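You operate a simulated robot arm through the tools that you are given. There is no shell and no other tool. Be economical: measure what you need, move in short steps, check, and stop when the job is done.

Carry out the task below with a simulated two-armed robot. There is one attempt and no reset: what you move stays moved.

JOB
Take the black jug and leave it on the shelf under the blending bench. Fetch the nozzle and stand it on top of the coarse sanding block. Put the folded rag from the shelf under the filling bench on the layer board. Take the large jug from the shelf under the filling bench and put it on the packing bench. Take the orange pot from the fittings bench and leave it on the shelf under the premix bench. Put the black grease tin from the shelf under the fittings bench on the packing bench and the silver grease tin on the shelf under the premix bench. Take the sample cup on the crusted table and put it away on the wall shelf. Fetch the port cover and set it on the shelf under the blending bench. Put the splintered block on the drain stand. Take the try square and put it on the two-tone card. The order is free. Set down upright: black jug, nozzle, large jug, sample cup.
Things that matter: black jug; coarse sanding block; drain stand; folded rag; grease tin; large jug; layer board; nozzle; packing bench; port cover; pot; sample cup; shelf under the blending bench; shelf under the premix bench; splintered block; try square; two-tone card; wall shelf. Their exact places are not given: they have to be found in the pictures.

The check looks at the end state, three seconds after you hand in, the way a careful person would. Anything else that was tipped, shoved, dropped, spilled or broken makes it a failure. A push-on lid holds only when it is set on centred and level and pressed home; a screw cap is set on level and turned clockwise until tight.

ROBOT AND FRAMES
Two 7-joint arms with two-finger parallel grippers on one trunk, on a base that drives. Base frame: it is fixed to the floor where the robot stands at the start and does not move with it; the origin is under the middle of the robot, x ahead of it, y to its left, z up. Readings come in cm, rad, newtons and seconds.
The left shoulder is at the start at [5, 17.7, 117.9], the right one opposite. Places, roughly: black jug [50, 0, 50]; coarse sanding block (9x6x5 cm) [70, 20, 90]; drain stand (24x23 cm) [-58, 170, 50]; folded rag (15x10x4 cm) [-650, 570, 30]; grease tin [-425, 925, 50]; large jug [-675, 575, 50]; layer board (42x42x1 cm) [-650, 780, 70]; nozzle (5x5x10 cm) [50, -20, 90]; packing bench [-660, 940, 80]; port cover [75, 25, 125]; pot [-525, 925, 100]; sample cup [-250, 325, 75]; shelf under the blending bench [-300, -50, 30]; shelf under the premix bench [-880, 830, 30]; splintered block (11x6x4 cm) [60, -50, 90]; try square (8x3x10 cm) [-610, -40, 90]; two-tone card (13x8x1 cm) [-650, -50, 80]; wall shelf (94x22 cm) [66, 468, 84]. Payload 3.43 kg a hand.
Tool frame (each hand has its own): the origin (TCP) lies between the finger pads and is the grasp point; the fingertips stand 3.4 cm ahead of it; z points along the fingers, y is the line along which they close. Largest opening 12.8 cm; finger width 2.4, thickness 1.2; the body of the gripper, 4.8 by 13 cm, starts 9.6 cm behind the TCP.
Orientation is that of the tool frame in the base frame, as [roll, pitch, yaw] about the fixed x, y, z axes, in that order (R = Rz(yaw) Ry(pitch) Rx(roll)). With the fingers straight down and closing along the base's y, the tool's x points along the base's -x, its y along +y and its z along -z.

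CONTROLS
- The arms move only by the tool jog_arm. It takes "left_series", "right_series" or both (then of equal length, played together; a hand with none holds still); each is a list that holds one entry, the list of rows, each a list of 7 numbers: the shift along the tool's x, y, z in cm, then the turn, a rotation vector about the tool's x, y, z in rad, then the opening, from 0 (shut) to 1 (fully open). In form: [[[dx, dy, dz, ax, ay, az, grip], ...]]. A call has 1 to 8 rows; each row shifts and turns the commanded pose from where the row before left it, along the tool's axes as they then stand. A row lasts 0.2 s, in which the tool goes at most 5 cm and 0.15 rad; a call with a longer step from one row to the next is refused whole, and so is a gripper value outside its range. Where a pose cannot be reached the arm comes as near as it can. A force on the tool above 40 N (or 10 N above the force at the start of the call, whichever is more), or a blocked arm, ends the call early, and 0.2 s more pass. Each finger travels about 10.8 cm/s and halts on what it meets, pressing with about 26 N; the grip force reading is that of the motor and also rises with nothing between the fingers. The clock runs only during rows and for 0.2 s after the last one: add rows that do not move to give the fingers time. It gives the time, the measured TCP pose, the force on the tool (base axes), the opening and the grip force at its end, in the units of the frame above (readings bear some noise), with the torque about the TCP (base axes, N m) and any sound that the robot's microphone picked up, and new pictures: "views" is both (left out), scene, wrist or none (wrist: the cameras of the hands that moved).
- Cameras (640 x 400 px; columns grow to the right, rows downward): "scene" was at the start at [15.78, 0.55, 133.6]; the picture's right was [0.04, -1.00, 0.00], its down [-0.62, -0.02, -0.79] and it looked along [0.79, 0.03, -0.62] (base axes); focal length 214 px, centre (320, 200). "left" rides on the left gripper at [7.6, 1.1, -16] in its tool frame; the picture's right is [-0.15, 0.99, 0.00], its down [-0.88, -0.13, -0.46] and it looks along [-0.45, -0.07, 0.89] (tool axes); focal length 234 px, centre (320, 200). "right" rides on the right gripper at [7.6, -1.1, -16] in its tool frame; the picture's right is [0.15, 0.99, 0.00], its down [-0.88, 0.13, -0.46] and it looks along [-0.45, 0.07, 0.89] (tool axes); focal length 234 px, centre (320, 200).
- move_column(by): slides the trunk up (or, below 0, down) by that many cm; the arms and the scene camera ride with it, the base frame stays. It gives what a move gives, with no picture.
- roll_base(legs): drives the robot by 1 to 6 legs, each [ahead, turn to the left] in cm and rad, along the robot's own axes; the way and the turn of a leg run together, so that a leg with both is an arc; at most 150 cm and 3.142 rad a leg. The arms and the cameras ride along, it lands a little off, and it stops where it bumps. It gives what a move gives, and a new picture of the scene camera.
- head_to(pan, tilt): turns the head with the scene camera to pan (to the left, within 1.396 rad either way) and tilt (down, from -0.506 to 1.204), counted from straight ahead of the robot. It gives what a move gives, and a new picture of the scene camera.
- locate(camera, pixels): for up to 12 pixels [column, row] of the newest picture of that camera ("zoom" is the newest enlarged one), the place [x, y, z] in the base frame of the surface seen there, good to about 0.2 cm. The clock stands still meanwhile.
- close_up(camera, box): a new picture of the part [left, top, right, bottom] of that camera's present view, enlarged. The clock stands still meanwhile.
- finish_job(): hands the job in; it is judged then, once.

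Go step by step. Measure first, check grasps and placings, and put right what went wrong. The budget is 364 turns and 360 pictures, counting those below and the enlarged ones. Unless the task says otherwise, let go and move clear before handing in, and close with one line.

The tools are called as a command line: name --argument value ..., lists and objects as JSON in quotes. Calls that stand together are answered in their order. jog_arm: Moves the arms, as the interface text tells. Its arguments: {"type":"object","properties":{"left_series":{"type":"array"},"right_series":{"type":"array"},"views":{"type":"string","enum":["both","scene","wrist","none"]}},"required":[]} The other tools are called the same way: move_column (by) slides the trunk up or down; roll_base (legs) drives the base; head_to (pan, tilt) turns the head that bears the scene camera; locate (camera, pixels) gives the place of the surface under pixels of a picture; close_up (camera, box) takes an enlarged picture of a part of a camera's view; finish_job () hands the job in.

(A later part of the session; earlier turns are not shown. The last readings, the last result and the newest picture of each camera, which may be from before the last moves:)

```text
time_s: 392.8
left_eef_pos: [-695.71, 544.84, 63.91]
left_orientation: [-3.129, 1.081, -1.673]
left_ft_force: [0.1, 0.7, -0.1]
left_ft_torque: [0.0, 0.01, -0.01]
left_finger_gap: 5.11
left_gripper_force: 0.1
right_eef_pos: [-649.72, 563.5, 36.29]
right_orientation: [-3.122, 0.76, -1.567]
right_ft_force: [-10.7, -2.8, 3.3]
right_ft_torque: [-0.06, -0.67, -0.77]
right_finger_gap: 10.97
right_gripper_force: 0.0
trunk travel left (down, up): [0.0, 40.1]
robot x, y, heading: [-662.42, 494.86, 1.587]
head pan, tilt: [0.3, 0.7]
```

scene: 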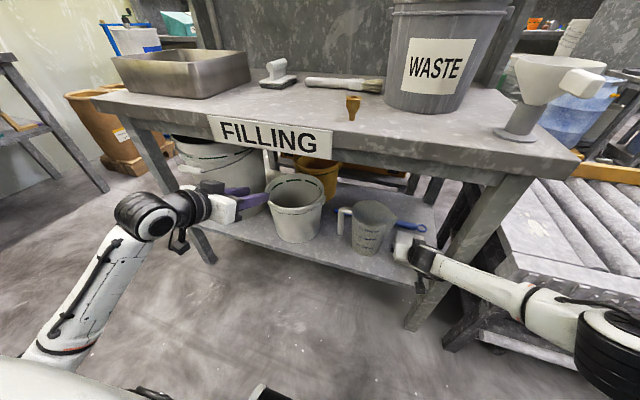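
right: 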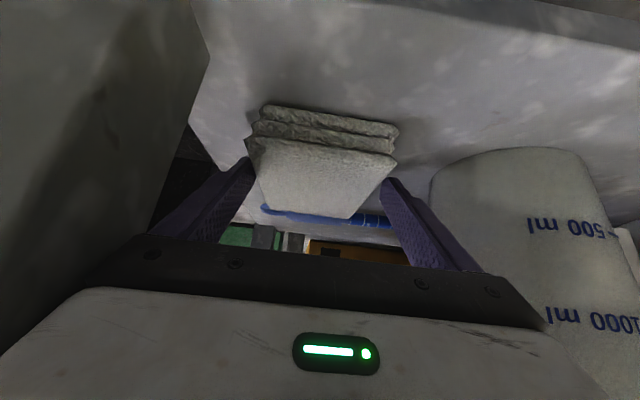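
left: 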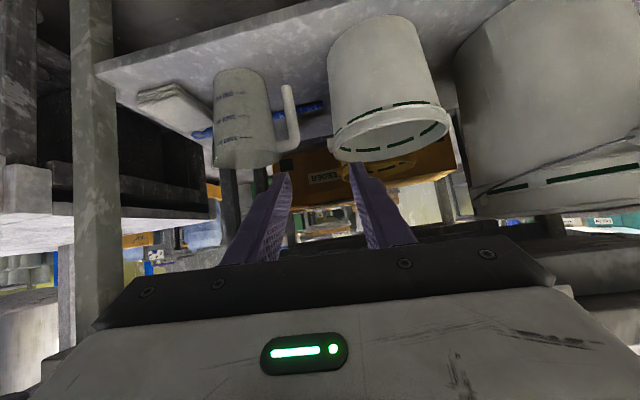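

The fingers straddle the rag, with some side contact on the leg. I'll close.

jog_arm --right_series '[[[0, 0.3, 0, 0, 0, 0, 0.7], [0, 0, 0, 0, 0, 0, 0.5], [0, 0, 0, 0, 0, 0, 0.4], [0, 0, 0, 0, 0, 0, 0.4], [0, 0, 0, 0, 0, 0, 0.4]]]' --views "wrist"

```text
time_s: 394.0
left_eef_pos: [-695.7, 544.92, 63.91]
left_orientation: [-3.13, 1.078, -1.676]
left_ft_force: [-0.3, -0.2, 0.3]
left_ft_torque: [0.03, 0.01, -0.03]
left_finger_gap: 5.12
left_gripper_force: 0.1
right_eef_pos: [-649.86, 563.43, 36.34]
right_orientation: [-3.119, 0.761, -1.57]
right_ft_force: [0.2, -0.8, -0.1]
right_ft_torque: [-0.02, 0.01, 0.03]
right_finger_gap: 9.91
right_gripper_force: 25.6
trunk travel left (down, up): [0.0, 40.1]
robot x, y, heading: [-662.2, 494.89, 1.595]
head pan, tilt: [0.3, 0.7]
```

right: 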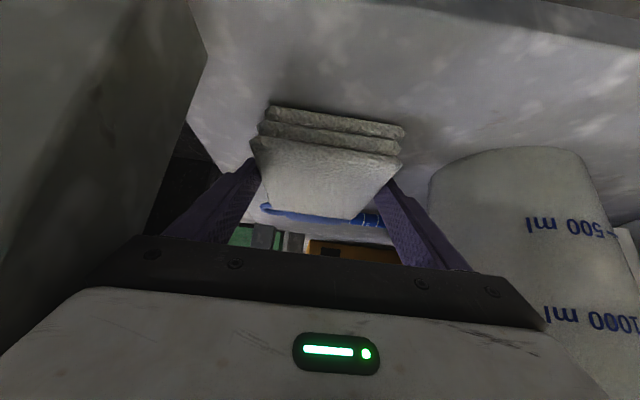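

Gripped at 9.9 cm. I'll lift, shift slightly away from the leg, then back out.

jog_arm --right_series '[[[-0.7, 0, -0.72, 0, 0, 0, 0.4], [-1.4, 0, -1.45, 0, 0, 0, 0.4], [-1.4, 0.8, -1.45, 0, 0, 0, 0.4], [-1.4, 0.8, -1.45, 0, 0, 0, 0.4], [-1.4, 0, -1.45, 0, 0, 0, 0.4], [0, 0, 0, 0, 0, 0, 0.4]]]'

```text
time_s: 395.4
left_eef_pos: [-695.78, 544.96, 63.8]
left_orientation: [-3.13, 1.083, -1.676]
left_ft_force: [-0.1, -0.2, 0.3]
left_ft_torque: [0.01, -0.02, 0.0]
left_finger_gap: 5.11
left_gripper_force: 0.1
right_eef_pos: [-651.53, 563.51, 45.18]
right_orientation: [-3.122, 0.761, -1.57]
right_ft_force: [1.3, -0.6, -0.3]
right_ft_torque: [-0.04, -0.02, 0.02]
right_finger_gap: 9.92
right_gripper_force: 26.0
trunk travel left (down, up): [0.0, 40.1]
robot x, y, heading: [-662.59, 495.34, 1.583]
head pan, tilt: [0.3, 0.7]
```

scene: 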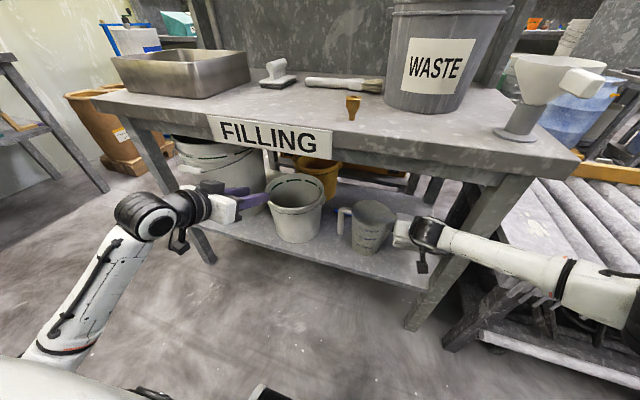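
right: 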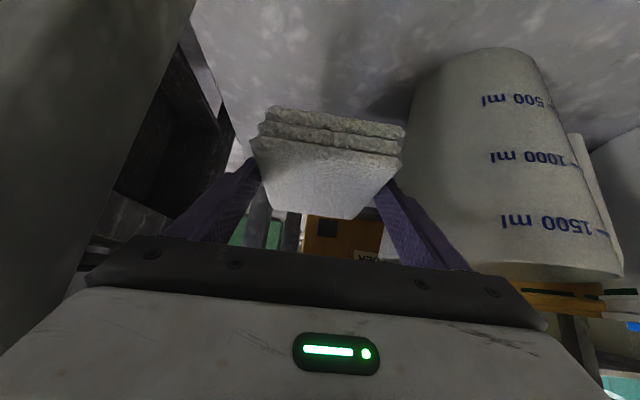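

The rag is held. I'll back out, raise the trunk and survey the way around to the layer board.

roll_base --legs '[[-70, 0]]'

move_column --by 40

head_to --pan 0.3 --tilt 0.35

locate --camera "scene" --pixels '[[235, 170], [165, 160], [190, 200], [215, 190], [200, 130], [100, 180], [130, 120], [290, 120], [230, 120], [350, 100]]'

```text
time_s: 399.2
left_eef_pos: [-694.36, 474.47, 63.87]
left_orientation: [-3.13, 1.079, -1.69]
left_ft_force: [-0.4, -0.4, -0.7]
left_ft_torque: [-0.03, -0.01, 0.0]
left_finger_gap: 5.13
left_gripper_force: 0.0
right_eef_pos: [-650.1, 492.41, 45.15]
right_orientation: [-3.121, 0.761, -1.581]
right_ft_force: [0.1, 0.3, -0.4]
right_ft_torque: [0.0, 0.0, -0.01]
right_finger_gap: 9.91
right_gripper_force: 26.1
trunk travel left (down, up): [0.0, 40.1]
robot x, y, heading: [-661.65, 424.17, 1.574]
head pan, tilt: [0.3, 0.7]
```

scene: 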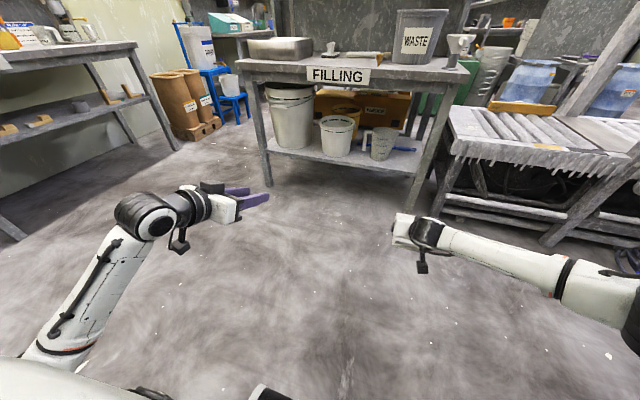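

```text
time_s: 403.1
left_eef_pos: [-694.42, 474.52, 103.79]
left_orientation: [-3.129, 1.081, -1.688]
left_ft_force: [-0.1, -0.1, 0.8]
left_ft_torque: [0.0, 0.01, 0.03]
left_finger_gap: 5.13
left_gripper_force: 0.0
right_eef_pos: [-649.97, 492.38, 85.14]
right_orientation: [-3.12, 0.76, -1.58]
right_ft_force: [-0.5, 0.5, -0.6]
right_ft_torque: [-0.02, 0.03, 0.01]
right_finger_gap: 9.92
right_gripper_force: 26.3
trunk travel left (down, up): [-40.0, 0.1]
robot x, y, heading: [-662.02, 424.07, 1.573]
head pan, tilt: [0.3, 0.7]
```

```text
time_s: 403.9
left_eef_pos: [-694.48, 474.49, 103.84]
left_orientation: [-3.13, 1.08, -1.688]
left_ft_force: [0.1, 0.7, -0.4]
left_ft_torque: [-0.02, -0.02, 0.01]
left_finger_gap: 5.11
left_gripper_force: 0.1
right_eef_pos: [-650.07, 492.5, 85.15]
right_orientation: [-3.12, 0.76, -1.581]
right_ft_force: [0.0, 0.2, -1.5]
right_ft_torque: [-0.03, 0.0, -0.01]
right_finger_gap: 9.91
right_gripper_force: 26.2
trunk travel left (down, up): [-40.0, 0.1]
robot x, y, heading: [-661.82, 423.87, 1.572]
head pan, tilt: [0.3, 0.351]
```

scene: 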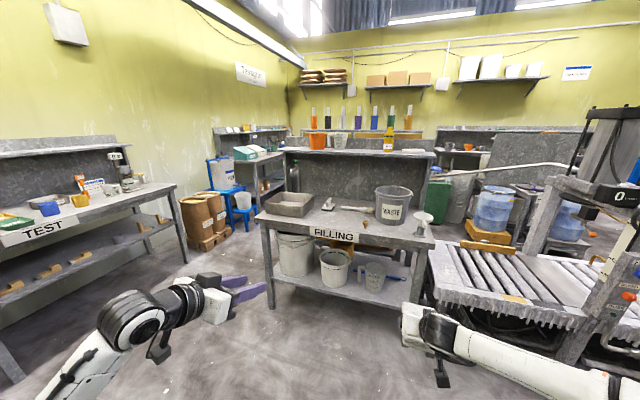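

```text
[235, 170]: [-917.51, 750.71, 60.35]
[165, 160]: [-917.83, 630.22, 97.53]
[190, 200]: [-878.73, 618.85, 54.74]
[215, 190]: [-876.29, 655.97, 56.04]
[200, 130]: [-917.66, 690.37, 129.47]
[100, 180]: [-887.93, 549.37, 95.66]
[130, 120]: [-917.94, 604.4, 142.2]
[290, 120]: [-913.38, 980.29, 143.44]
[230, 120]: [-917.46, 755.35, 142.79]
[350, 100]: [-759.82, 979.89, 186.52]
```

The passage lies left of the filling bench, between it and the drums and blue stool. I'll locate those edges.

locate --camera "scene" --pixels '[[272, 300], [262, 215], [245, 230], [243, 195], [222, 225], [285, 150], [437, 155], [290, 190], [248, 160], [265, 200]]'

close_up --camera "scene" --box '[180, 90, 500, 260]'

```text
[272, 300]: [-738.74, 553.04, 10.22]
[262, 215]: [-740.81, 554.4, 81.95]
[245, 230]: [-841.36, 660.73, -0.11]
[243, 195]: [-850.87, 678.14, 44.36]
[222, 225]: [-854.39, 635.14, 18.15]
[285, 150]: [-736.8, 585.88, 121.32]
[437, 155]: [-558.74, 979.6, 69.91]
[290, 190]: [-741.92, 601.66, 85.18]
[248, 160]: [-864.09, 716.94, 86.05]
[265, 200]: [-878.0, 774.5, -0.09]
```

```text
2.00 times, centred on (340, 175) of scene
```

zoom: 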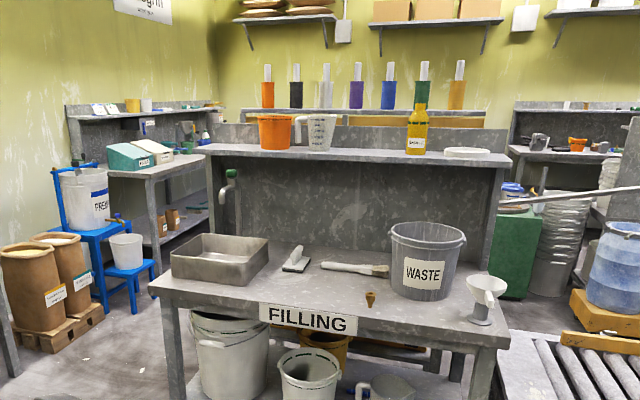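

The passage is about 100 cm wide (x -841…-741). I'll go through it along x≈-788.

roll_base --legs '[[0, 0.95], [150, 0], [10, 0], [0, -0.95], [110, 0]]'

head_to --pan -0.4 --tilt 0.45

```text
time_s: 422.1
left_eef_pos: [-829.39, 674.56, 103.86]
left_orientation: [-3.131, 1.081, -1.654]
left_ft_force: [0.0, -0.3, 0.2]
left_ft_torque: [-0.01, 0.0, 0.0]
left_finger_gap: 5.12
left_gripper_force: 0.0
right_eef_pos: [-785.72, 693.99, 85.08]
right_orientation: [-3.121, 0.758, -1.548]
right_ft_force: [0.3, -0.3, -0.4]
right_ft_torque: [0.0, 0.0, 0.01]
right_finger_gap: 9.92
right_gripper_force: 25.8
trunk travel left (down, up): [-40.0, 0.1]
robot x, y, heading: [-795.17, 625.2, 1.609]
head pan, tilt: [0.3, 0.351]
```

scene: 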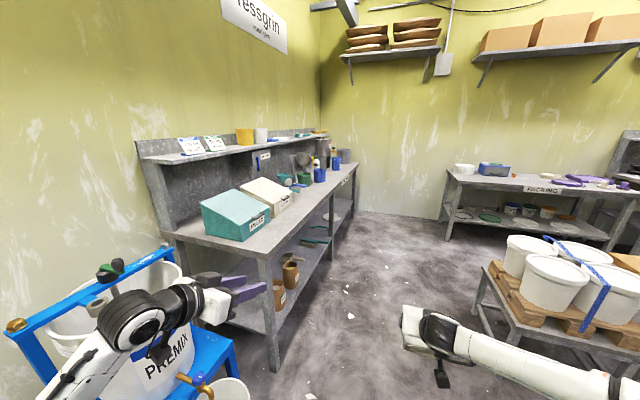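

```text
time_s: 423.2
left_eef_pos: [-829.49, 674.56, 103.84]
left_orientation: [-3.129, 1.08, -1.655]
left_ft_force: [-0.3, -0.2, 0.1]
left_ft_torque: [0.0, -0.05, 0.0]
left_finger_gap: 5.1
left_gripper_force: 0.0
right_eef_pos: [-785.72, 694.01, 85.18]
right_orientation: [-3.122, 0.761, -1.546]
right_ft_force: [1.0, 0.3, -0.6]
right_ft_torque: [-0.01, -0.01, -0.03]
right_finger_gap: 9.91
right_gripper_force: 25.3
trunk travel left (down, up): [-40.0, 0.1]
robot x, y, heading: [-795.3, 624.83, 1.605]
head pan, tilt: [-0.4, 0.45]
```

scene: 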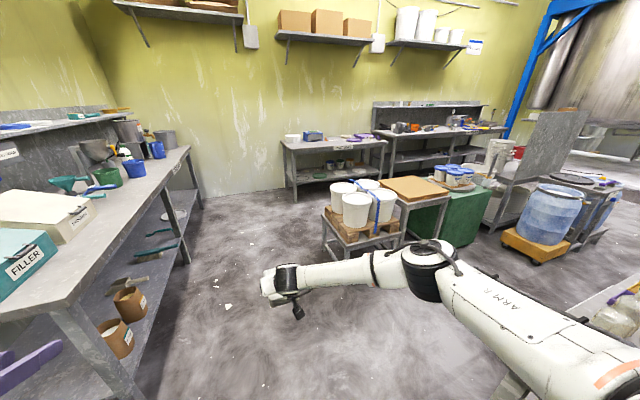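

The layer board is the tan square at (413,187), packing bench at (335,145), fittings bench at (435,130). I'll locate them.

locate --camera "scene" --pixels '[[413, 187], [385, 180], [430, 178], [445, 192], [405, 203], [350, 145], [285, 143], [375, 233], [330, 225], [420, 133], [413, 126], [465, 215]]'

close_up --camera "scene" --box '[270, 90, 530, 250]'

```text
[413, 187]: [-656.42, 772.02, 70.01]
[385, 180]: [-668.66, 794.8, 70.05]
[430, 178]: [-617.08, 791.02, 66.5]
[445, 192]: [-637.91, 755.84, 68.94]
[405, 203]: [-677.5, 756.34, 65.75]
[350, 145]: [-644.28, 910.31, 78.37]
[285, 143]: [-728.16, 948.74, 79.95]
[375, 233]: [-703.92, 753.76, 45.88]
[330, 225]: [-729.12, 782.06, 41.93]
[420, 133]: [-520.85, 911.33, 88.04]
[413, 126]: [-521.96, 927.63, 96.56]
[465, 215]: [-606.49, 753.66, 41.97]
```

```text
2.46 times, centred on (400, 170) of scene
```

zoom: 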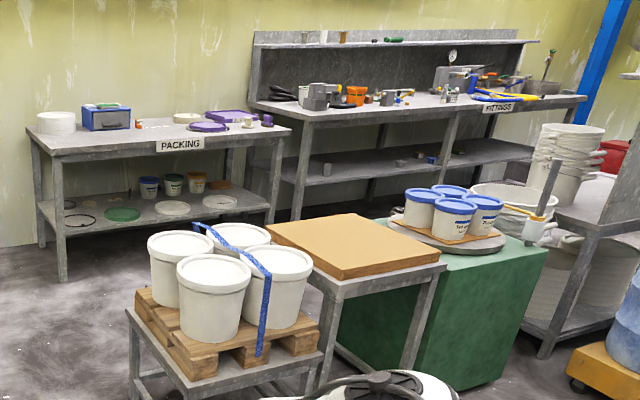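

The board (z 70) spans x -677…-637, y 756…798, between the bucket pallet and the green machine. I'll raise the rag to z≈105 and drive to its south side.

jog_arm --right_series '[[[-3.4, 0, -3.6, 0, 0, 0, 0.4], [-3.4, 0, -3.6, 0, 0, 0, 0.4], [-3.4, 0, -3.6, 0, 0, 0, 0.4], [-3.4, 0, -3.6, 0, 0, 0, 0.4]]]' --views "none"

roll_base --legs '[[0, -1.17], [140, 0], [0, 1.13]]'

head_to --pan 0 --tilt 0.7

```text
time_s: 424.2
left_eef_pos: [-829.32, 674.42, 103.9]
left_orientation: [-3.131, 1.082, -1.655]
left_ft_force: [-0.4, 0.1, -0.6]
left_ft_torque: [0.01, 0.03, -0.04]
left_finger_gap: 5.13
left_gripper_force: 0.0
right_eef_pos: [-785.97, 693.84, 104.83]
right_orientation: [-3.118, 0.76, -1.546]
right_ft_force: [0.8, 0.1, -0.7]
right_ft_torque: [-0.01, 0.01, 0.0]
right_finger_gap: 9.91
right_gripper_force: 26.2
trunk travel left (down, up): [-40.0, 0.1]
robot x, y, heading: [-794.99, 624.83, 1.611]
head pan, tilt: [-0.4, 0.45]
```

```text
time_s: 430.1
left_eef_pos: [-727.91, 691.9, 103.88]
left_orientation: [-3.125, 1.081, -2.833]
left_ft_force: [-0.1, 0.0, 0.2]
left_ft_torque: [0.0, 0.04, -0.07]
left_finger_gap: 5.09
left_gripper_force: 0.1
right_eef_pos: [-693.45, 659.02, 104.98]
right_orientation: [-3.119, 0.762, -2.734]
right_ft_force: [-1.1, -0.2, 0.0]
right_ft_torque: [-0.03, -0.01, -0.01]
right_finger_gap: 9.9
right_gripper_force: 25.7
trunk travel left (down, up): [-40.0, 0.1]
robot x, y, heading: [-760.73, 641.89, 0.419]
head pan, tilt: [-0.4, 0.45]
stopped in leg 2: the robot was blocked; the commanded pose is now the measured one
```

scene: 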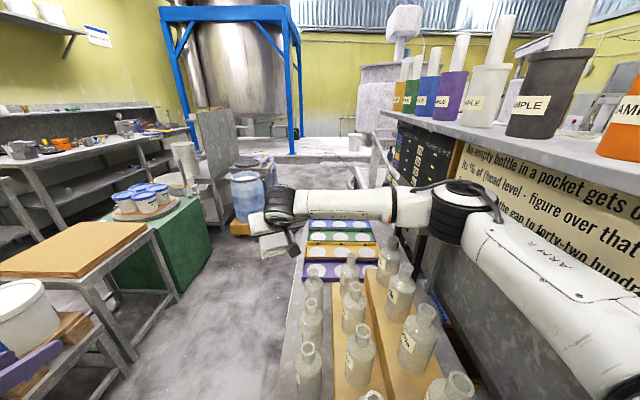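

```text
time_s: 430.9
left_eef_pos: [-727.69, 691.91, 103.8]
left_orientation: [-3.127, 1.08, -2.835]
left_ft_force: [0.5, 0.4, 0.2]
left_ft_torque: [0.0, 0.0, 0.0]
left_finger_gap: 5.13
left_gripper_force: 0.0
right_eef_pos: [-693.29, 658.85, 104.91]
right_orientation: [-3.118, 0.762, -2.733]
right_ft_force: [-0.2, -0.5, -0.3]
right_ft_torque: [0.03, 0.01, -0.01]
right_finger_gap: 9.92
right_gripper_force: 25.8
trunk travel left (down, up): [-40.0, 0.1]
robot x, y, heading: [-760.52, 641.72, 0.427]
head pan, tilt: [0.0, 0.7]
```

scene: 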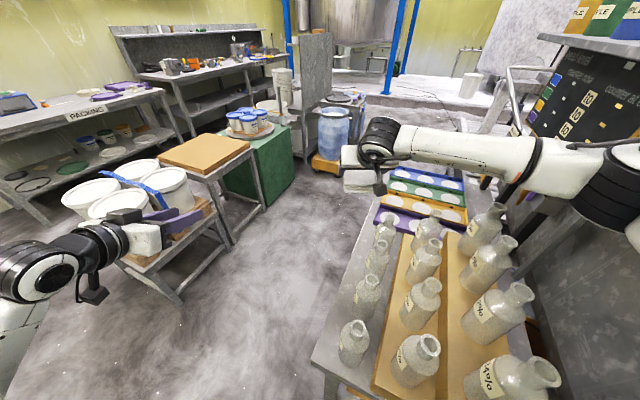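

A second bench with bottles stands back-to-back with the filling bench, and the base bumped its corner. I'll measure it.

locate --camera "scene" --pixels '[[312, 362], [345, 290], [380, 215], [335, 395], [205, 165], [260, 210], [180, 290], [350, 340], [120, 265], [270, 200], [350, 160]]'

```text
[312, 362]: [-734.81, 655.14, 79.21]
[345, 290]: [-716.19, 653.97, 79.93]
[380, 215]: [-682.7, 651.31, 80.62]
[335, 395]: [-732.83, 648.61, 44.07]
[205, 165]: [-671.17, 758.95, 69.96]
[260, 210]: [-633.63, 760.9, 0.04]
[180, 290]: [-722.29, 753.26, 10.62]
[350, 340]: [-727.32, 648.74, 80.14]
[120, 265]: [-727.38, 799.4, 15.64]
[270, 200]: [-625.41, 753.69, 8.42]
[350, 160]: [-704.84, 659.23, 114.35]
```

The corridor between this bench (y 655) and the stands (y 753) is 98 cm wide. I'll reverse a little and go around along y≈706.

roll_base --legs '[[-22, 0], [0, 0.773], [80, 0], [0, -1.2], [95, 0]]'

```text
time_s: 446.0
left_eef_pos: [-607.92, 743.66, 103.83]
left_orientation: [-3.126, 1.081, 3.066]
left_ft_force: [0.4, 0.1, 0.7]
left_ft_torque: [-0.01, -0.02, 0.0]
left_finger_gap: 5.11
left_gripper_force: 0.1
right_eef_pos: [-588.3, 700.1, 104.9]
right_orientation: [-3.119, 0.762, -3.118]
right_ft_force: [0.2, -0.5, -0.6]
right_ft_torque: [0.04, 0.02, 0.0]
right_finger_gap: 9.9
right_gripper_force: 25.4
trunk travel left (down, up): [-40.0, 0.1]
robot x, y, heading: [-657.17, 709.16, 0.035]
head pan, tilt: [0.0, 0.7]
```

scene: 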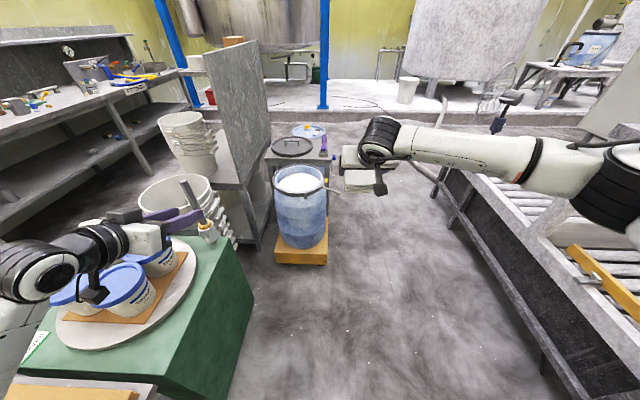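

I'll check the heights of what lies under the left hand's sweep before turning.

locate --camera "scene" --pixels '[[205, 230], [190, 190], [212, 235], [165, 258], [125, 275], [180, 195], [300, 150], [100, 310], [185, 125]]'

close_up --camera "scene" --box '[0, 170, 340, 400]'

```text
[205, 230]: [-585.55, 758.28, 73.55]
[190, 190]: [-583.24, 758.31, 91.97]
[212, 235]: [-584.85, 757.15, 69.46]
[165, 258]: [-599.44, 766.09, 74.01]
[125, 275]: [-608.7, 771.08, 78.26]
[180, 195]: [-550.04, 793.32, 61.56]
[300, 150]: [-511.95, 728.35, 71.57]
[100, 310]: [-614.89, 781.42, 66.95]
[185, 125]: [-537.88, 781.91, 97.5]
```

```text
1.74 times, centred on (170, 285) of scene
```

zoom: 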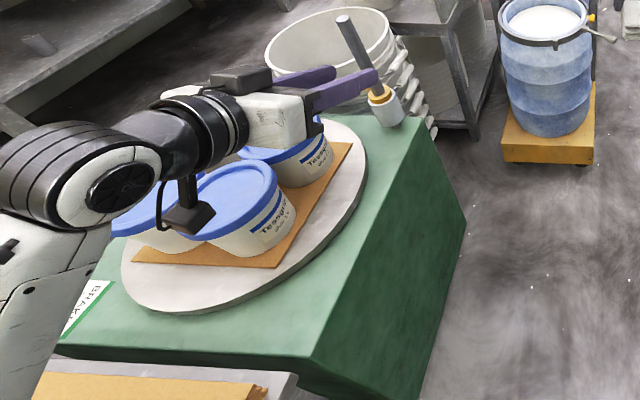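

Everything there is below z≈92 and outside the sweep, so I can turn left to face the board.

roll_base --legs '[[0, 1.535]]'

locate --camera "scene" --pixels '[[320, 200], [330, 250], [280, 260]]'

```text
time_s: 450.1
left_eef_pos: [-690.78, 759.1, 103.86]
left_orientation: [-3.126, 1.082, -1.665]
left_ft_force: [0.8, 0.2, -0.2]
left_ft_torque: [-0.01, -0.01, 0.01]
left_finger_gap: 5.1
left_gripper_force: 0.0
right_eef_pos: [-647.04, 778.06, 104.88]
right_orientation: [-3.119, 0.762, -1.565]
right_ft_force: [-0.8, 0.4, -0.7]
right_ft_torque: [0.02, 0.02, -0.02]
right_finger_gap: 9.89
right_gripper_force: 26.2
trunk travel left (down, up): [-40.0, 0.1]
robot x, y, heading: [-657.07, 709.09, 1.595]
head pan, tilt: [0.0, 0.7]
```

scene: 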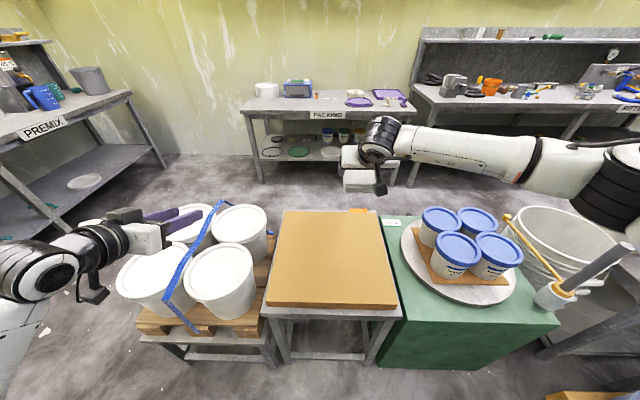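

```text
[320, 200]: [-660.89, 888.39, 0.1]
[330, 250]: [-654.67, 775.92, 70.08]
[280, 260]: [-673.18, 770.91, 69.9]
```

The board is straight ahead. I'll bring the rag down over its centre.

jog_arm --right_series '[[[3.4, 1.36, 2.67, 0, 0, 0, 0.4], [3.4, 1.36, 2.67, 0, 0, 0, 0.4], [3.4, 1.36, 2.67, 0, 0, 0, 0.4], [3.4, 1.36, 2.67, 0, 0, 0, 0.4], [3.4, 1.36, 2.67, 0, 0, 0, 0.4], [3.4, 1.36, 2.67, 0, 0, 0, 0.4], [0, 0, 0, 0, 0, 0, 0.4]]]'

```text
time_s: 451.8
left_eef_pos: [-690.88, 759.12, 103.82]
left_orientation: [-3.126, 1.081, -1.668]
left_ft_force: [0.4, 0.1, 0.4]
left_ft_torque: [0.02, 0.01, 0.03]
left_finger_gap: 5.13
left_gripper_force: 0.2
right_eef_pos: [-654.67, 774.27, 79.03]
right_orientation: [-3.121, 0.763, -1.565]
right_ft_force: [-1.2, 0.3, 1.0]
right_ft_torque: [0.0, -0.01, 0.01]
right_finger_gap: 9.9
right_gripper_force: 26.0
trunk travel left (down, up): [-40.0, 0.1]
robot x, y, heading: [-657.17, 708.98, 1.592]
head pan, tilt: [0.0, 0.7]
```

scene: 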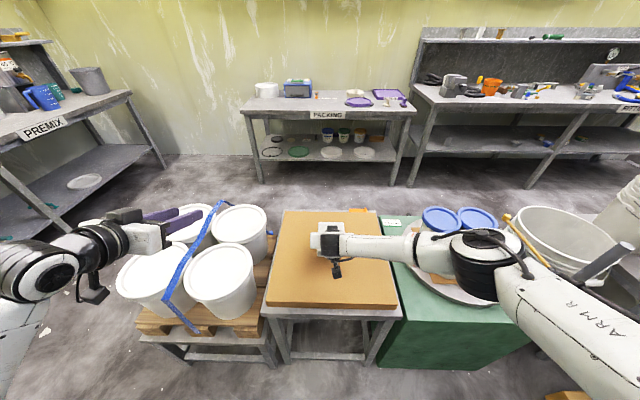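
right: 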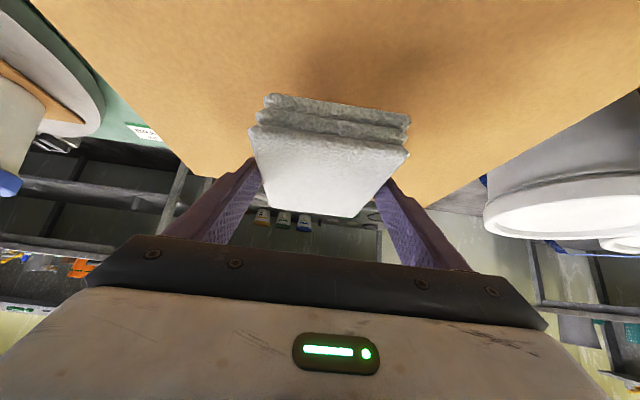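

The elbow is above the blue-lidded tubs, so I'll check its height before lowering further.

locate --camera "scene" --pixels '[[475, 245], [465, 295], [490, 290], [440, 220], [478, 215], [430, 245], [500, 270], [520, 320]]'

close_up --camera "scene" --box '[380, 180, 580, 340]'

```text
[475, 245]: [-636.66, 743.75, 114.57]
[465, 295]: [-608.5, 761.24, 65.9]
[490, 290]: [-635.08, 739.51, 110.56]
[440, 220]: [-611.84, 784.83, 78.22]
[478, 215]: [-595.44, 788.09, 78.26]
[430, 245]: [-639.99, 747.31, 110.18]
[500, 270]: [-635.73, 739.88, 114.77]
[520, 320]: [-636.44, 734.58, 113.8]
```

```text
2.50 times, centred on (480, 260) of scene
```

zoom: 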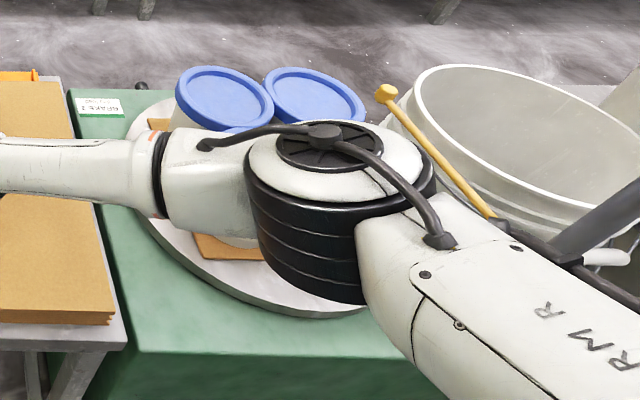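

The elbow is at z≈105–114, well above. I'll lower the rag to the board.

jog_arm --right_series '[[[1.4, 0, 1.45, 0, 0, 0, 0.4], [1.2, 0, 1.25, 0, 0, 0, 0.4], [0.6, 0, 0.62, 0, 0, 0, 0.4], [0.3, 0, 0.3, 0, 0, 0, 0.4], [0, 0, 0, 0, 0, 0, 0.4]]]' --views "wrist"

```text
time_s: 452.9
left_eef_pos: [-690.85, 759.19, 103.86]
left_orientation: [-3.125, 1.083, -1.664]
left_ft_force: [-0.2, -0.3, -0.1]
left_ft_torque: [0.0, 0.03, -0.01]
left_finger_gap: 5.13
left_gripper_force: 0.0
right_eef_pos: [-654.82, 774.4, 74.33]
right_orientation: [-3.122, 0.766, -1.568]
right_ft_force: [-0.4, 3.9, 12.4]
right_ft_torque: [-0.57, 0.69, -0.18]
right_finger_gap: 9.9
right_gripper_force: 25.8
trunk travel left (down, up): [-40.0, 0.1]
robot x, y, heading: [-657.29, 709.25, 1.591]
head pan, tilt: [0.0, 0.7]
```

right: 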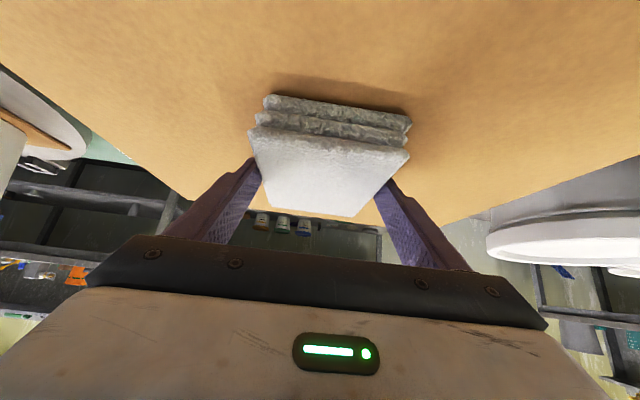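

Contact (12 N). I'll release and withdraw up and back.

jog_arm --right_series '[[[0, 0, 0, 0, 0, 0, 0.85], [0, 0, 0, 0, 0, 0, 0.95], [0, 0, 0, 0, 0, 0, 0.95], [-1.4, 0, -1.45, 0, 0, 0, 0.95], [-2.5, 0, -3, 0, 0, 0, 0.95], [-2.5, 0, -3, 0, 0, 0, 0.95], [-2.5, 0, -3, 0, 0, 0, 0.8], [-2.5, 0, -3, 0, 0, 0, 0.6]]]'

```text
time_s: 454.8
left_eef_pos: [-690.79, 759.05, 103.87]
left_orientation: [-3.126, 1.081, -1.665]
left_ft_force: [-0.7, 0.6, -0.4]
left_ft_torque: [-0.02, 0.0, 0.01]
left_finger_gap: 5.16
left_gripper_force: 0.0
right_eef_pos: [-654.9, 773.17, 91.61]
right_orientation: [-3.119, 0.762, -1.563]
right_ft_force: [-0.5, -0.3, 0.6]
right_ft_torque: [0.02, 0.04, 0.03]
right_finger_gap: 7.7
right_gripper_force: 0.0
trunk travel left (down, up): [-40.0, 0.1]
robot x, y, heading: [-657.26, 709.04, 1.601]
head pan, tilt: [0.0, 0.7]
```

scene: 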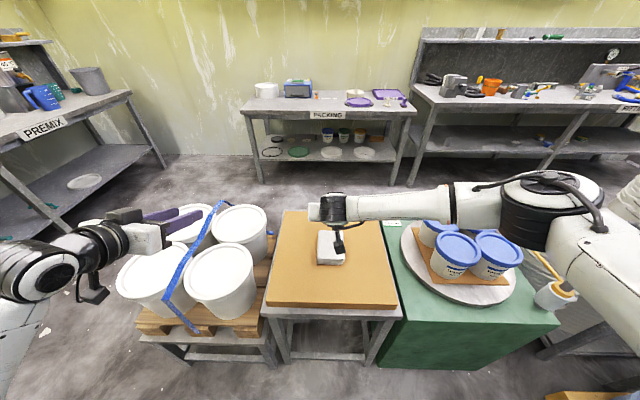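
right: 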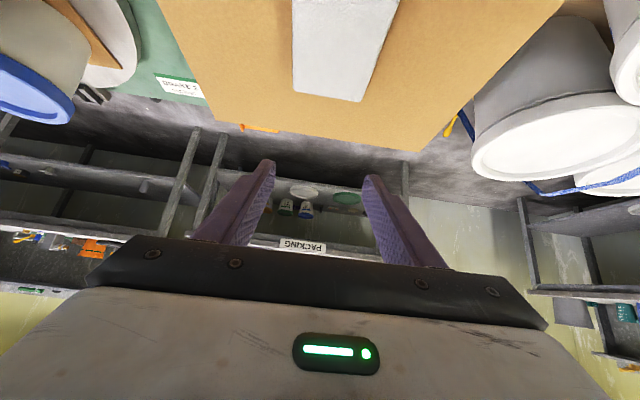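

The folded rag lies on the layer board. Next are the fittings bench items; I'll raise the right hand and head west around the pallet stand.

jog_arm --right_series '[[[-2.5, 0, -3, 0, 0, 0, 0.6], [-2.5, 0, -3, 0, 0, 0, 0.6], [-2.5, 0, -3, 0, 0, 0, 0.6], [-1.5, 0, -2.5, 0, 0, 0, 0.6]]]' --views "none"

locate --camera "scene" --pixels '[[240, 225], [160, 290], [265, 95], [100, 125], [80, 185], [395, 115], [490, 85], [420, 95], [330, 115], [160, 165]]'

```text
time_s: 455.8
left_eef_pos: [-690.8, 759.09, 103.89]
left_orientation: [-3.127, 1.08, -1.664]
left_ft_force: [0.9, 0.4, -0.4]
left_ft_torque: [0.02, 0.0, 0.05]
left_finger_gap: 5.14
left_gripper_force: 0.0
right_eef_pos: [-655.2, 772.04, 106.19]
right_orientation: [-3.119, 0.761, -1.563]
right_ft_force: [0.1, 0.1, 1.1]
right_ft_torque: [0.01, -0.01, -0.01]
right_finger_gap: 7.67
right_gripper_force: 0.1
trunk travel left (down, up): [-40.0, 0.1]
robot x, y, heading: [-657.4, 709.29, 1.592]
head pan, tilt: [0.0, 0.7]
```

```text
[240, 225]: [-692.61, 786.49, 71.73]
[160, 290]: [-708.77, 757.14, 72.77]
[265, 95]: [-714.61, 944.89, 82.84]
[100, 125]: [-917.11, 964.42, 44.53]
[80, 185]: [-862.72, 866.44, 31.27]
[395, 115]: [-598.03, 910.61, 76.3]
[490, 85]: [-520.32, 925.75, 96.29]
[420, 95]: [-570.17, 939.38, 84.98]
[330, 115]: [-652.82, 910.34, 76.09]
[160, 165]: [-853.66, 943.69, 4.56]
```

Packing bench front is y 910 (top z 78), and the fittings bench lies beyond it to the right (top z 85). The corridor between is y 800–910; I'll drive there.

roll_base --legs '[[0, 1.55], [118, 0], [0, -1.55], [146, 0], [0, -1.58]]'

```text
time_s: 479.9
left_eef_pos: [-730.77, 885.7, 103.89]
left_orientation: [-3.126, 1.08, 3.054]
left_ft_force: [-0.2, -0.8, 0.0]
left_ft_torque: [0.03, 0.01, -0.02]
left_finger_gap: 5.1
left_gripper_force: 0.1
right_eef_pos: [-717.69, 850.15, 106.08]
right_orientation: [-3.118, 0.761, -3.129]
right_ft_force: [0.1, 0.3, -0.3]
right_ft_torque: [0.01, -0.01, 0.0]
right_finger_gap: 7.68
right_gripper_force: 0.0
trunk travel left (down, up): [-40.0, 0.1]
robot x, y, heading: [-780.7, 852.2, 0.033]
head pan, tilt: [0.0, 0.7]
```

scene: 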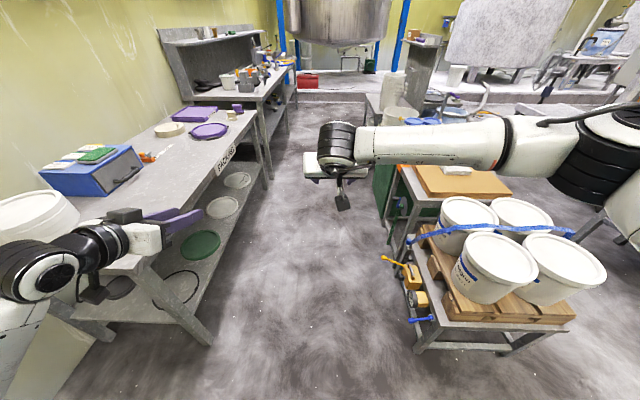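

The corridor is clear. I'll drive on to x≈-530 and look at the fittings bench before turning.

roll_base --legs '[[0, -0.045], [150, 0], [100, 0]]'

head_to --pan 1.1 --tilt 0.6

```text
time_s: 492.6
left_eef_pos: [-479.03, 881.9, 103.93]
left_orientation: [-3.127, 1.08, 3.013]
left_ft_force: [-0.7, 0.6, -1.0]
left_ft_torque: [-0.02, 0.03, 0.01]
left_finger_gap: 5.12
left_gripper_force: 0.0
right_eef_pos: [-467.54, 846.03, 106.15]
right_orientation: [-3.117, 0.76, 3.112]
right_ft_force: [-0.4, -0.4, 0.0]
right_ft_torque: [0.0, 0.02, -0.02]
right_finger_gap: 7.67
right_gripper_force: 0.0
trunk travel left (down, up): [-40.0, 0.1]
robot x, y, heading: [-530.17, 850.24, -0.013]
head pan, tilt: [0.0, 0.7]
```

scene: 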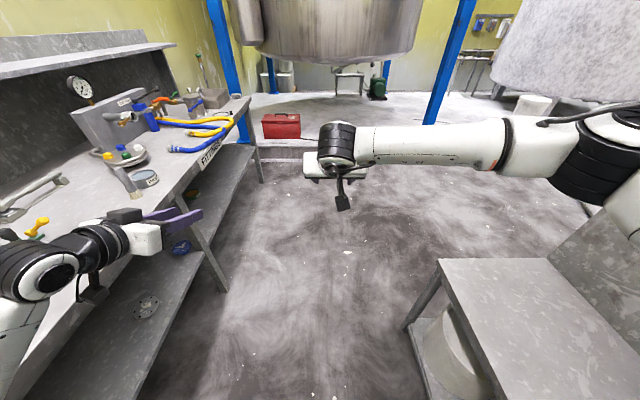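

```text
time_s: 493.9
left_eef_pos: [-479.07, 881.95, 103.85]
left_orientation: [-3.126, 1.081, 3.013]
left_ft_force: [0.0, 0.4, 0.5]
left_ft_torque: [0.01, -0.02, -0.01]
left_finger_gap: 5.13
left_gripper_force: 0.0
right_eef_pos: [-467.39, 846.0, 106.11]
right_orientation: [-3.118, 0.762, 3.111]
right_ft_force: [-1.0, -0.4, 0.3]
right_ft_torque: [-0.04, 0.02, 0.0]
right_finger_gap: 7.67
right_gripper_force: 0.1
trunk travel left (down, up): [-40.0, 0.1]
robot x, y, heading: [-530.57, 850.61, -0.013]
head pan, tilt: [1.1, 0.6]
```

scene: 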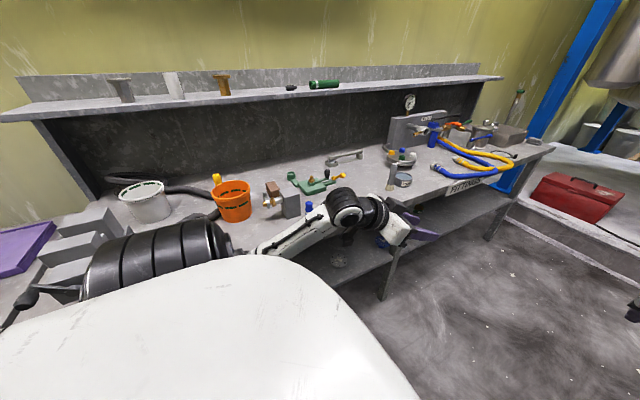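

The orange pot is at (232,200). I'll turn to face the bench; the hands only sweep over its front edge at z≈104.

roll_base --legs '[[0, 1.58]]'

head_to --pan 0 --tilt 0.75

```text
time_s: 498.1
left_eef_pos: [-561.67, 901.57, 103.87]
left_orientation: [-3.126, 1.08, -1.703]
left_ft_force: [0.3, 0.6, -0.3]
left_ft_torque: [-0.03, -0.02, -0.01]
left_finger_gap: 5.11
left_gripper_force: 0.0
right_eef_pos: [-525.56, 912.95, 106.08]
right_orientation: [-3.12, 0.762, -1.605]
right_ft_force: [-0.8, 0.5, -0.3]
right_ft_torque: [-0.01, -0.02, -0.01]
right_finger_gap: 7.69
right_gripper_force: 0.0
trunk travel left (down, up): [-40.0, 0.1]
robot x, y, heading: [-530.39, 850.38, 1.551]
head pan, tilt: [1.1, 0.6]
```

scene: 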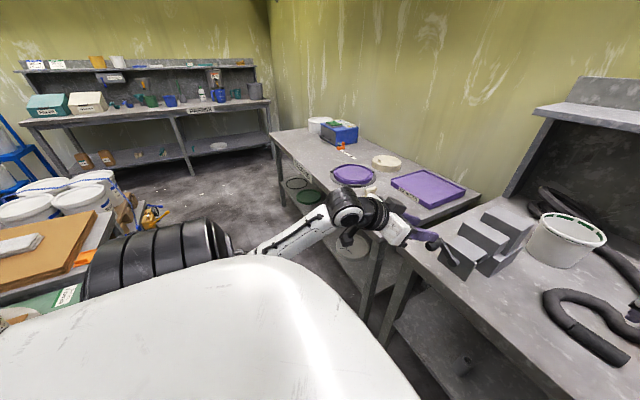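

```text
time_s: 499.4
left_eef_pos: [-561.69, 901.48, 103.91]
left_orientation: [-3.126, 1.08, -1.705]
left_ft_force: [-0.1, 0.2, -0.1]
left_ft_torque: [0.01, -0.01, -0.03]
left_finger_gap: 5.12
left_gripper_force: 0.1
right_eef_pos: [-525.55, 912.93, 106.15]
right_orientation: [-3.119, 0.762, -1.605]
right_ft_force: [-0.1, -1.1, -0.6]
right_ft_torque: [0.0, -0.01, -0.03]
right_finger_gap: 7.69
right_gripper_force: 0.1
trunk travel left (down, up): [-40.0, 0.1]
robot x, y, heading: [-530.3, 850.35, 1.56]
head pan, tilt: [0.0, 0.75]
```

scene: 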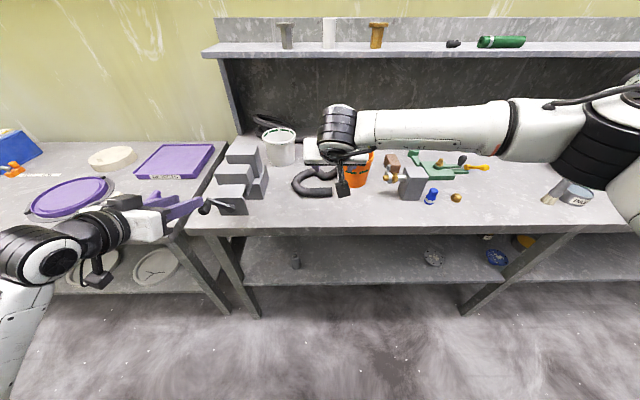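

I'll enlarge the shelf and the pot area.

close_up --camera "scene" --box '[400, 210, 640, 330]'

close_up --camera "scene" --box '[190, 100, 430, 300]'

locate --camera "scene" --pixels '[[360, 170], [365, 183], [355, 160], [340, 195], [300, 190], [280, 150], [205, 207], [190, 205], [405, 180], [320, 218], [432, 257], [495, 257]]'

```text
2.67 times, centred on (520, 270) of scene
```

zoom: 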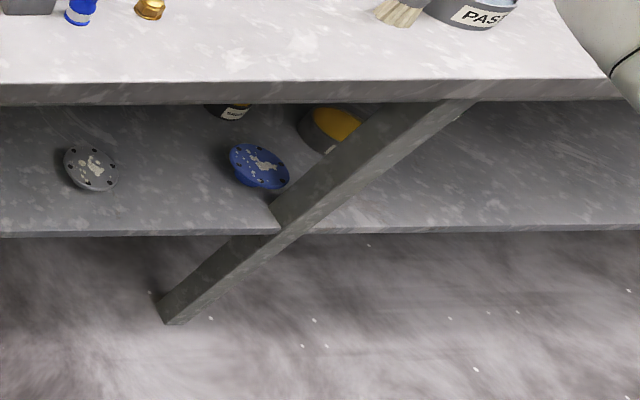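

```text
2.00 times, centred on (310, 200) of scene
```

zoom: 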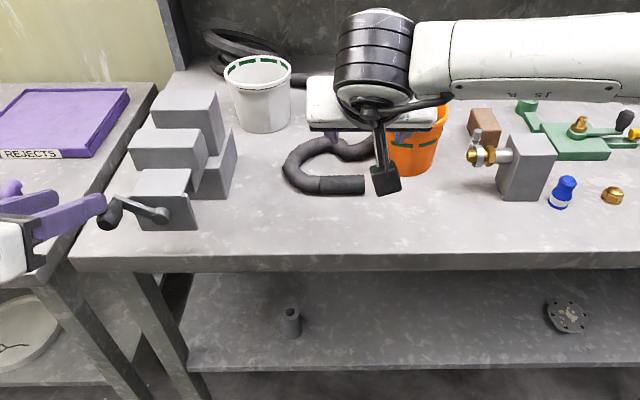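

```text
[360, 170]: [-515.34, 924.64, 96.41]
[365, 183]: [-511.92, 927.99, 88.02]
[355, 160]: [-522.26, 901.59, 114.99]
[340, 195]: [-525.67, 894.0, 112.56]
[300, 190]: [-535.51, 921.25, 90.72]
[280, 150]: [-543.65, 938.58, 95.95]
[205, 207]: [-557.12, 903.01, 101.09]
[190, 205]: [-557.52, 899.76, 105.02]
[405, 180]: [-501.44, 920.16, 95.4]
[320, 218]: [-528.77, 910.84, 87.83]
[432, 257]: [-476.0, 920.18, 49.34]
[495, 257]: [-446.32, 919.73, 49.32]
```

The left fingers are right beside a crank knob at (-557,903,101). I'll reverse straight back and then measure the pot.

roll_base --legs '[[-14, 0]]'

jog_arm --left_series '[[[-1, 3, -3, 0, 0, 0, 0.4], [-1, 3, -3, 0, 0, 0, 0.4], [-1, 0, -3, 0, 0, 0, 0.4], [0, 0, 0, 0, 0, 0, 0.4]]]' --right_series '[[[0, -4, 0, 0, 0, 0, 1], [0, -4, 0, 0, 0, 0, 1], [0, -4, 0, 0, 0, 0, 1], [0, -3, 0, 0, 0, 0, 1]]]'

close_up --camera "scene" --box '[260, 80, 460, 220]'

```text
time_s: 500.8
left_eef_pos: [-561.9, 887.67, 104.0]
left_orientation: [-3.125, 1.08, -1.706]
left_ft_force: [0.2, 0.4, 0.6]
left_ft_torque: [0.05, 0.02, 0.01]
left_finger_gap: 5.12
left_gripper_force: 0.2
right_eef_pos: [-525.7, 899.01, 106.11]
right_orientation: [-3.119, 0.762, -1.605]
right_ft_force: [0.4, -0.2, 0.4]
right_ft_torque: [0.03, -0.01, 0.04]
right_finger_gap: 7.68
right_gripper_force: 0.1
trunk travel left (down, up): [-40.0, 0.1]
robot x, y, heading: [-530.73, 836.74, 1.554]
head pan, tilt: [0.0, 0.75]
```

scene: 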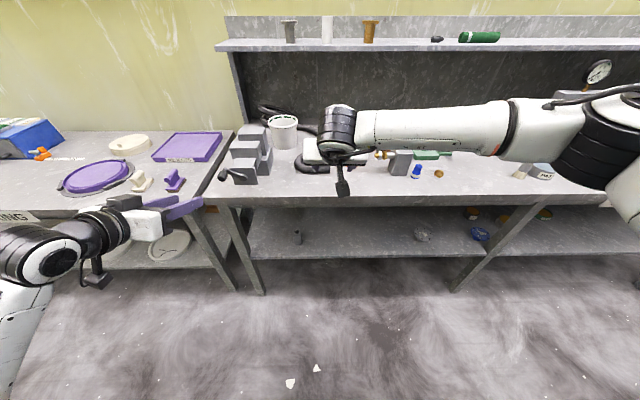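

```text
time_s: 501.8
left_eef_pos: [-568.85, 882.09, 110.7]
left_orientation: [-3.125, 1.079, -1.708]
left_ft_force: [1.0, 0.6, -0.3]
left_ft_torque: [0.02, 0.03, -0.01]
left_finger_gap: 5.13
left_gripper_force: 0.1
right_eef_pos: [-510.61, 898.28, 106.15]
right_orientation: [-3.12, 0.762, -1.606]
right_ft_force: [0.5, 0.0, 0.3]
right_ft_torque: [-0.03, -0.01, 0.0]
right_finger_gap: 12.81
right_gripper_force: 0.0
trunk travel left (down, up): [-40.0, 0.1]
robot x, y, heading: [-530.48, 836.39, 1.552]
head pan, tilt: [0.0, 0.75]
```

scene: 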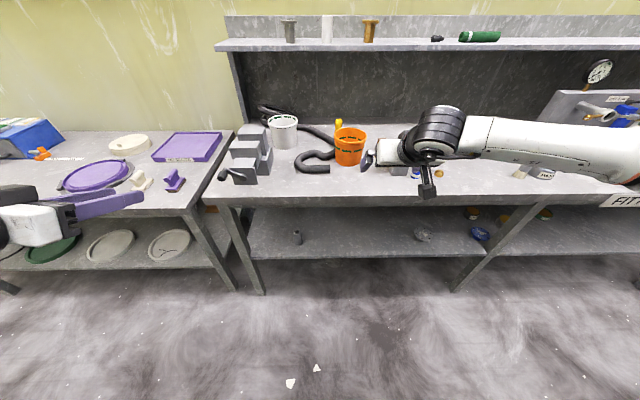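
right: 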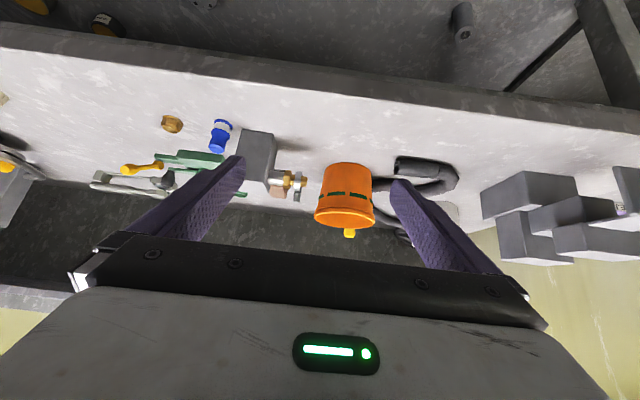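
left: 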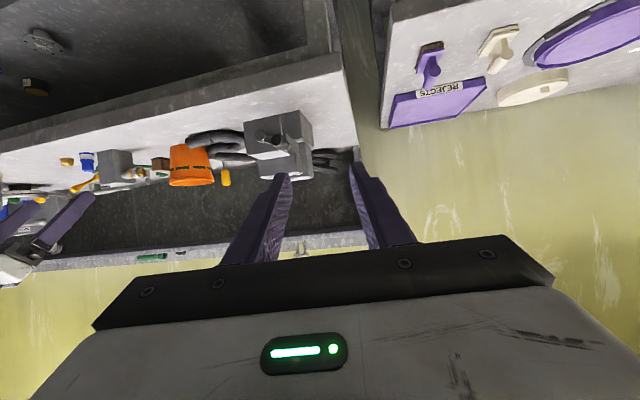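

```text
2.86 times, centred on (360, 150) of scene
```

zoom: 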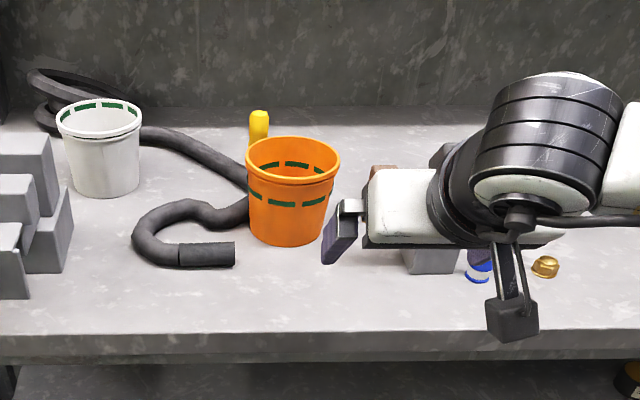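

The orange pot is clear to the right view. I'll locate its rim and base.

locate --camera "zoom" --pixels '[[249, 170], [338, 172], [292, 184], [290, 241], [262, 230], [318, 232], [292, 215], [258, 125], [300, 145]]'

locate --camera "right" --pixels '[[345, 170], [345, 190], [325, 180], [370, 185], [345, 215], [285, 180], [300, 185], [400, 165], [255, 140]]'

```text
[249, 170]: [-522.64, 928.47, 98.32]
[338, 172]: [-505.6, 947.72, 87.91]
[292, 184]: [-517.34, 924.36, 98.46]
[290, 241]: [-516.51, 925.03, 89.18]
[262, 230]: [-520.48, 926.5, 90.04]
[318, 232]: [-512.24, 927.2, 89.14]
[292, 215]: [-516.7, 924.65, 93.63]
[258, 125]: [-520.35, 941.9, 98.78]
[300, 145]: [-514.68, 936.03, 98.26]
```

```text
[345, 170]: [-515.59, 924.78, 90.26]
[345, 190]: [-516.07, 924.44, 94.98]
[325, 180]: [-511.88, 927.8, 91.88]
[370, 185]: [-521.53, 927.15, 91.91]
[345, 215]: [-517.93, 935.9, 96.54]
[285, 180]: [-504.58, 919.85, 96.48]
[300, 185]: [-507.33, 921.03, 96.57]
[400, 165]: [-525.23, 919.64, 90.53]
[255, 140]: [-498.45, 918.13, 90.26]
```

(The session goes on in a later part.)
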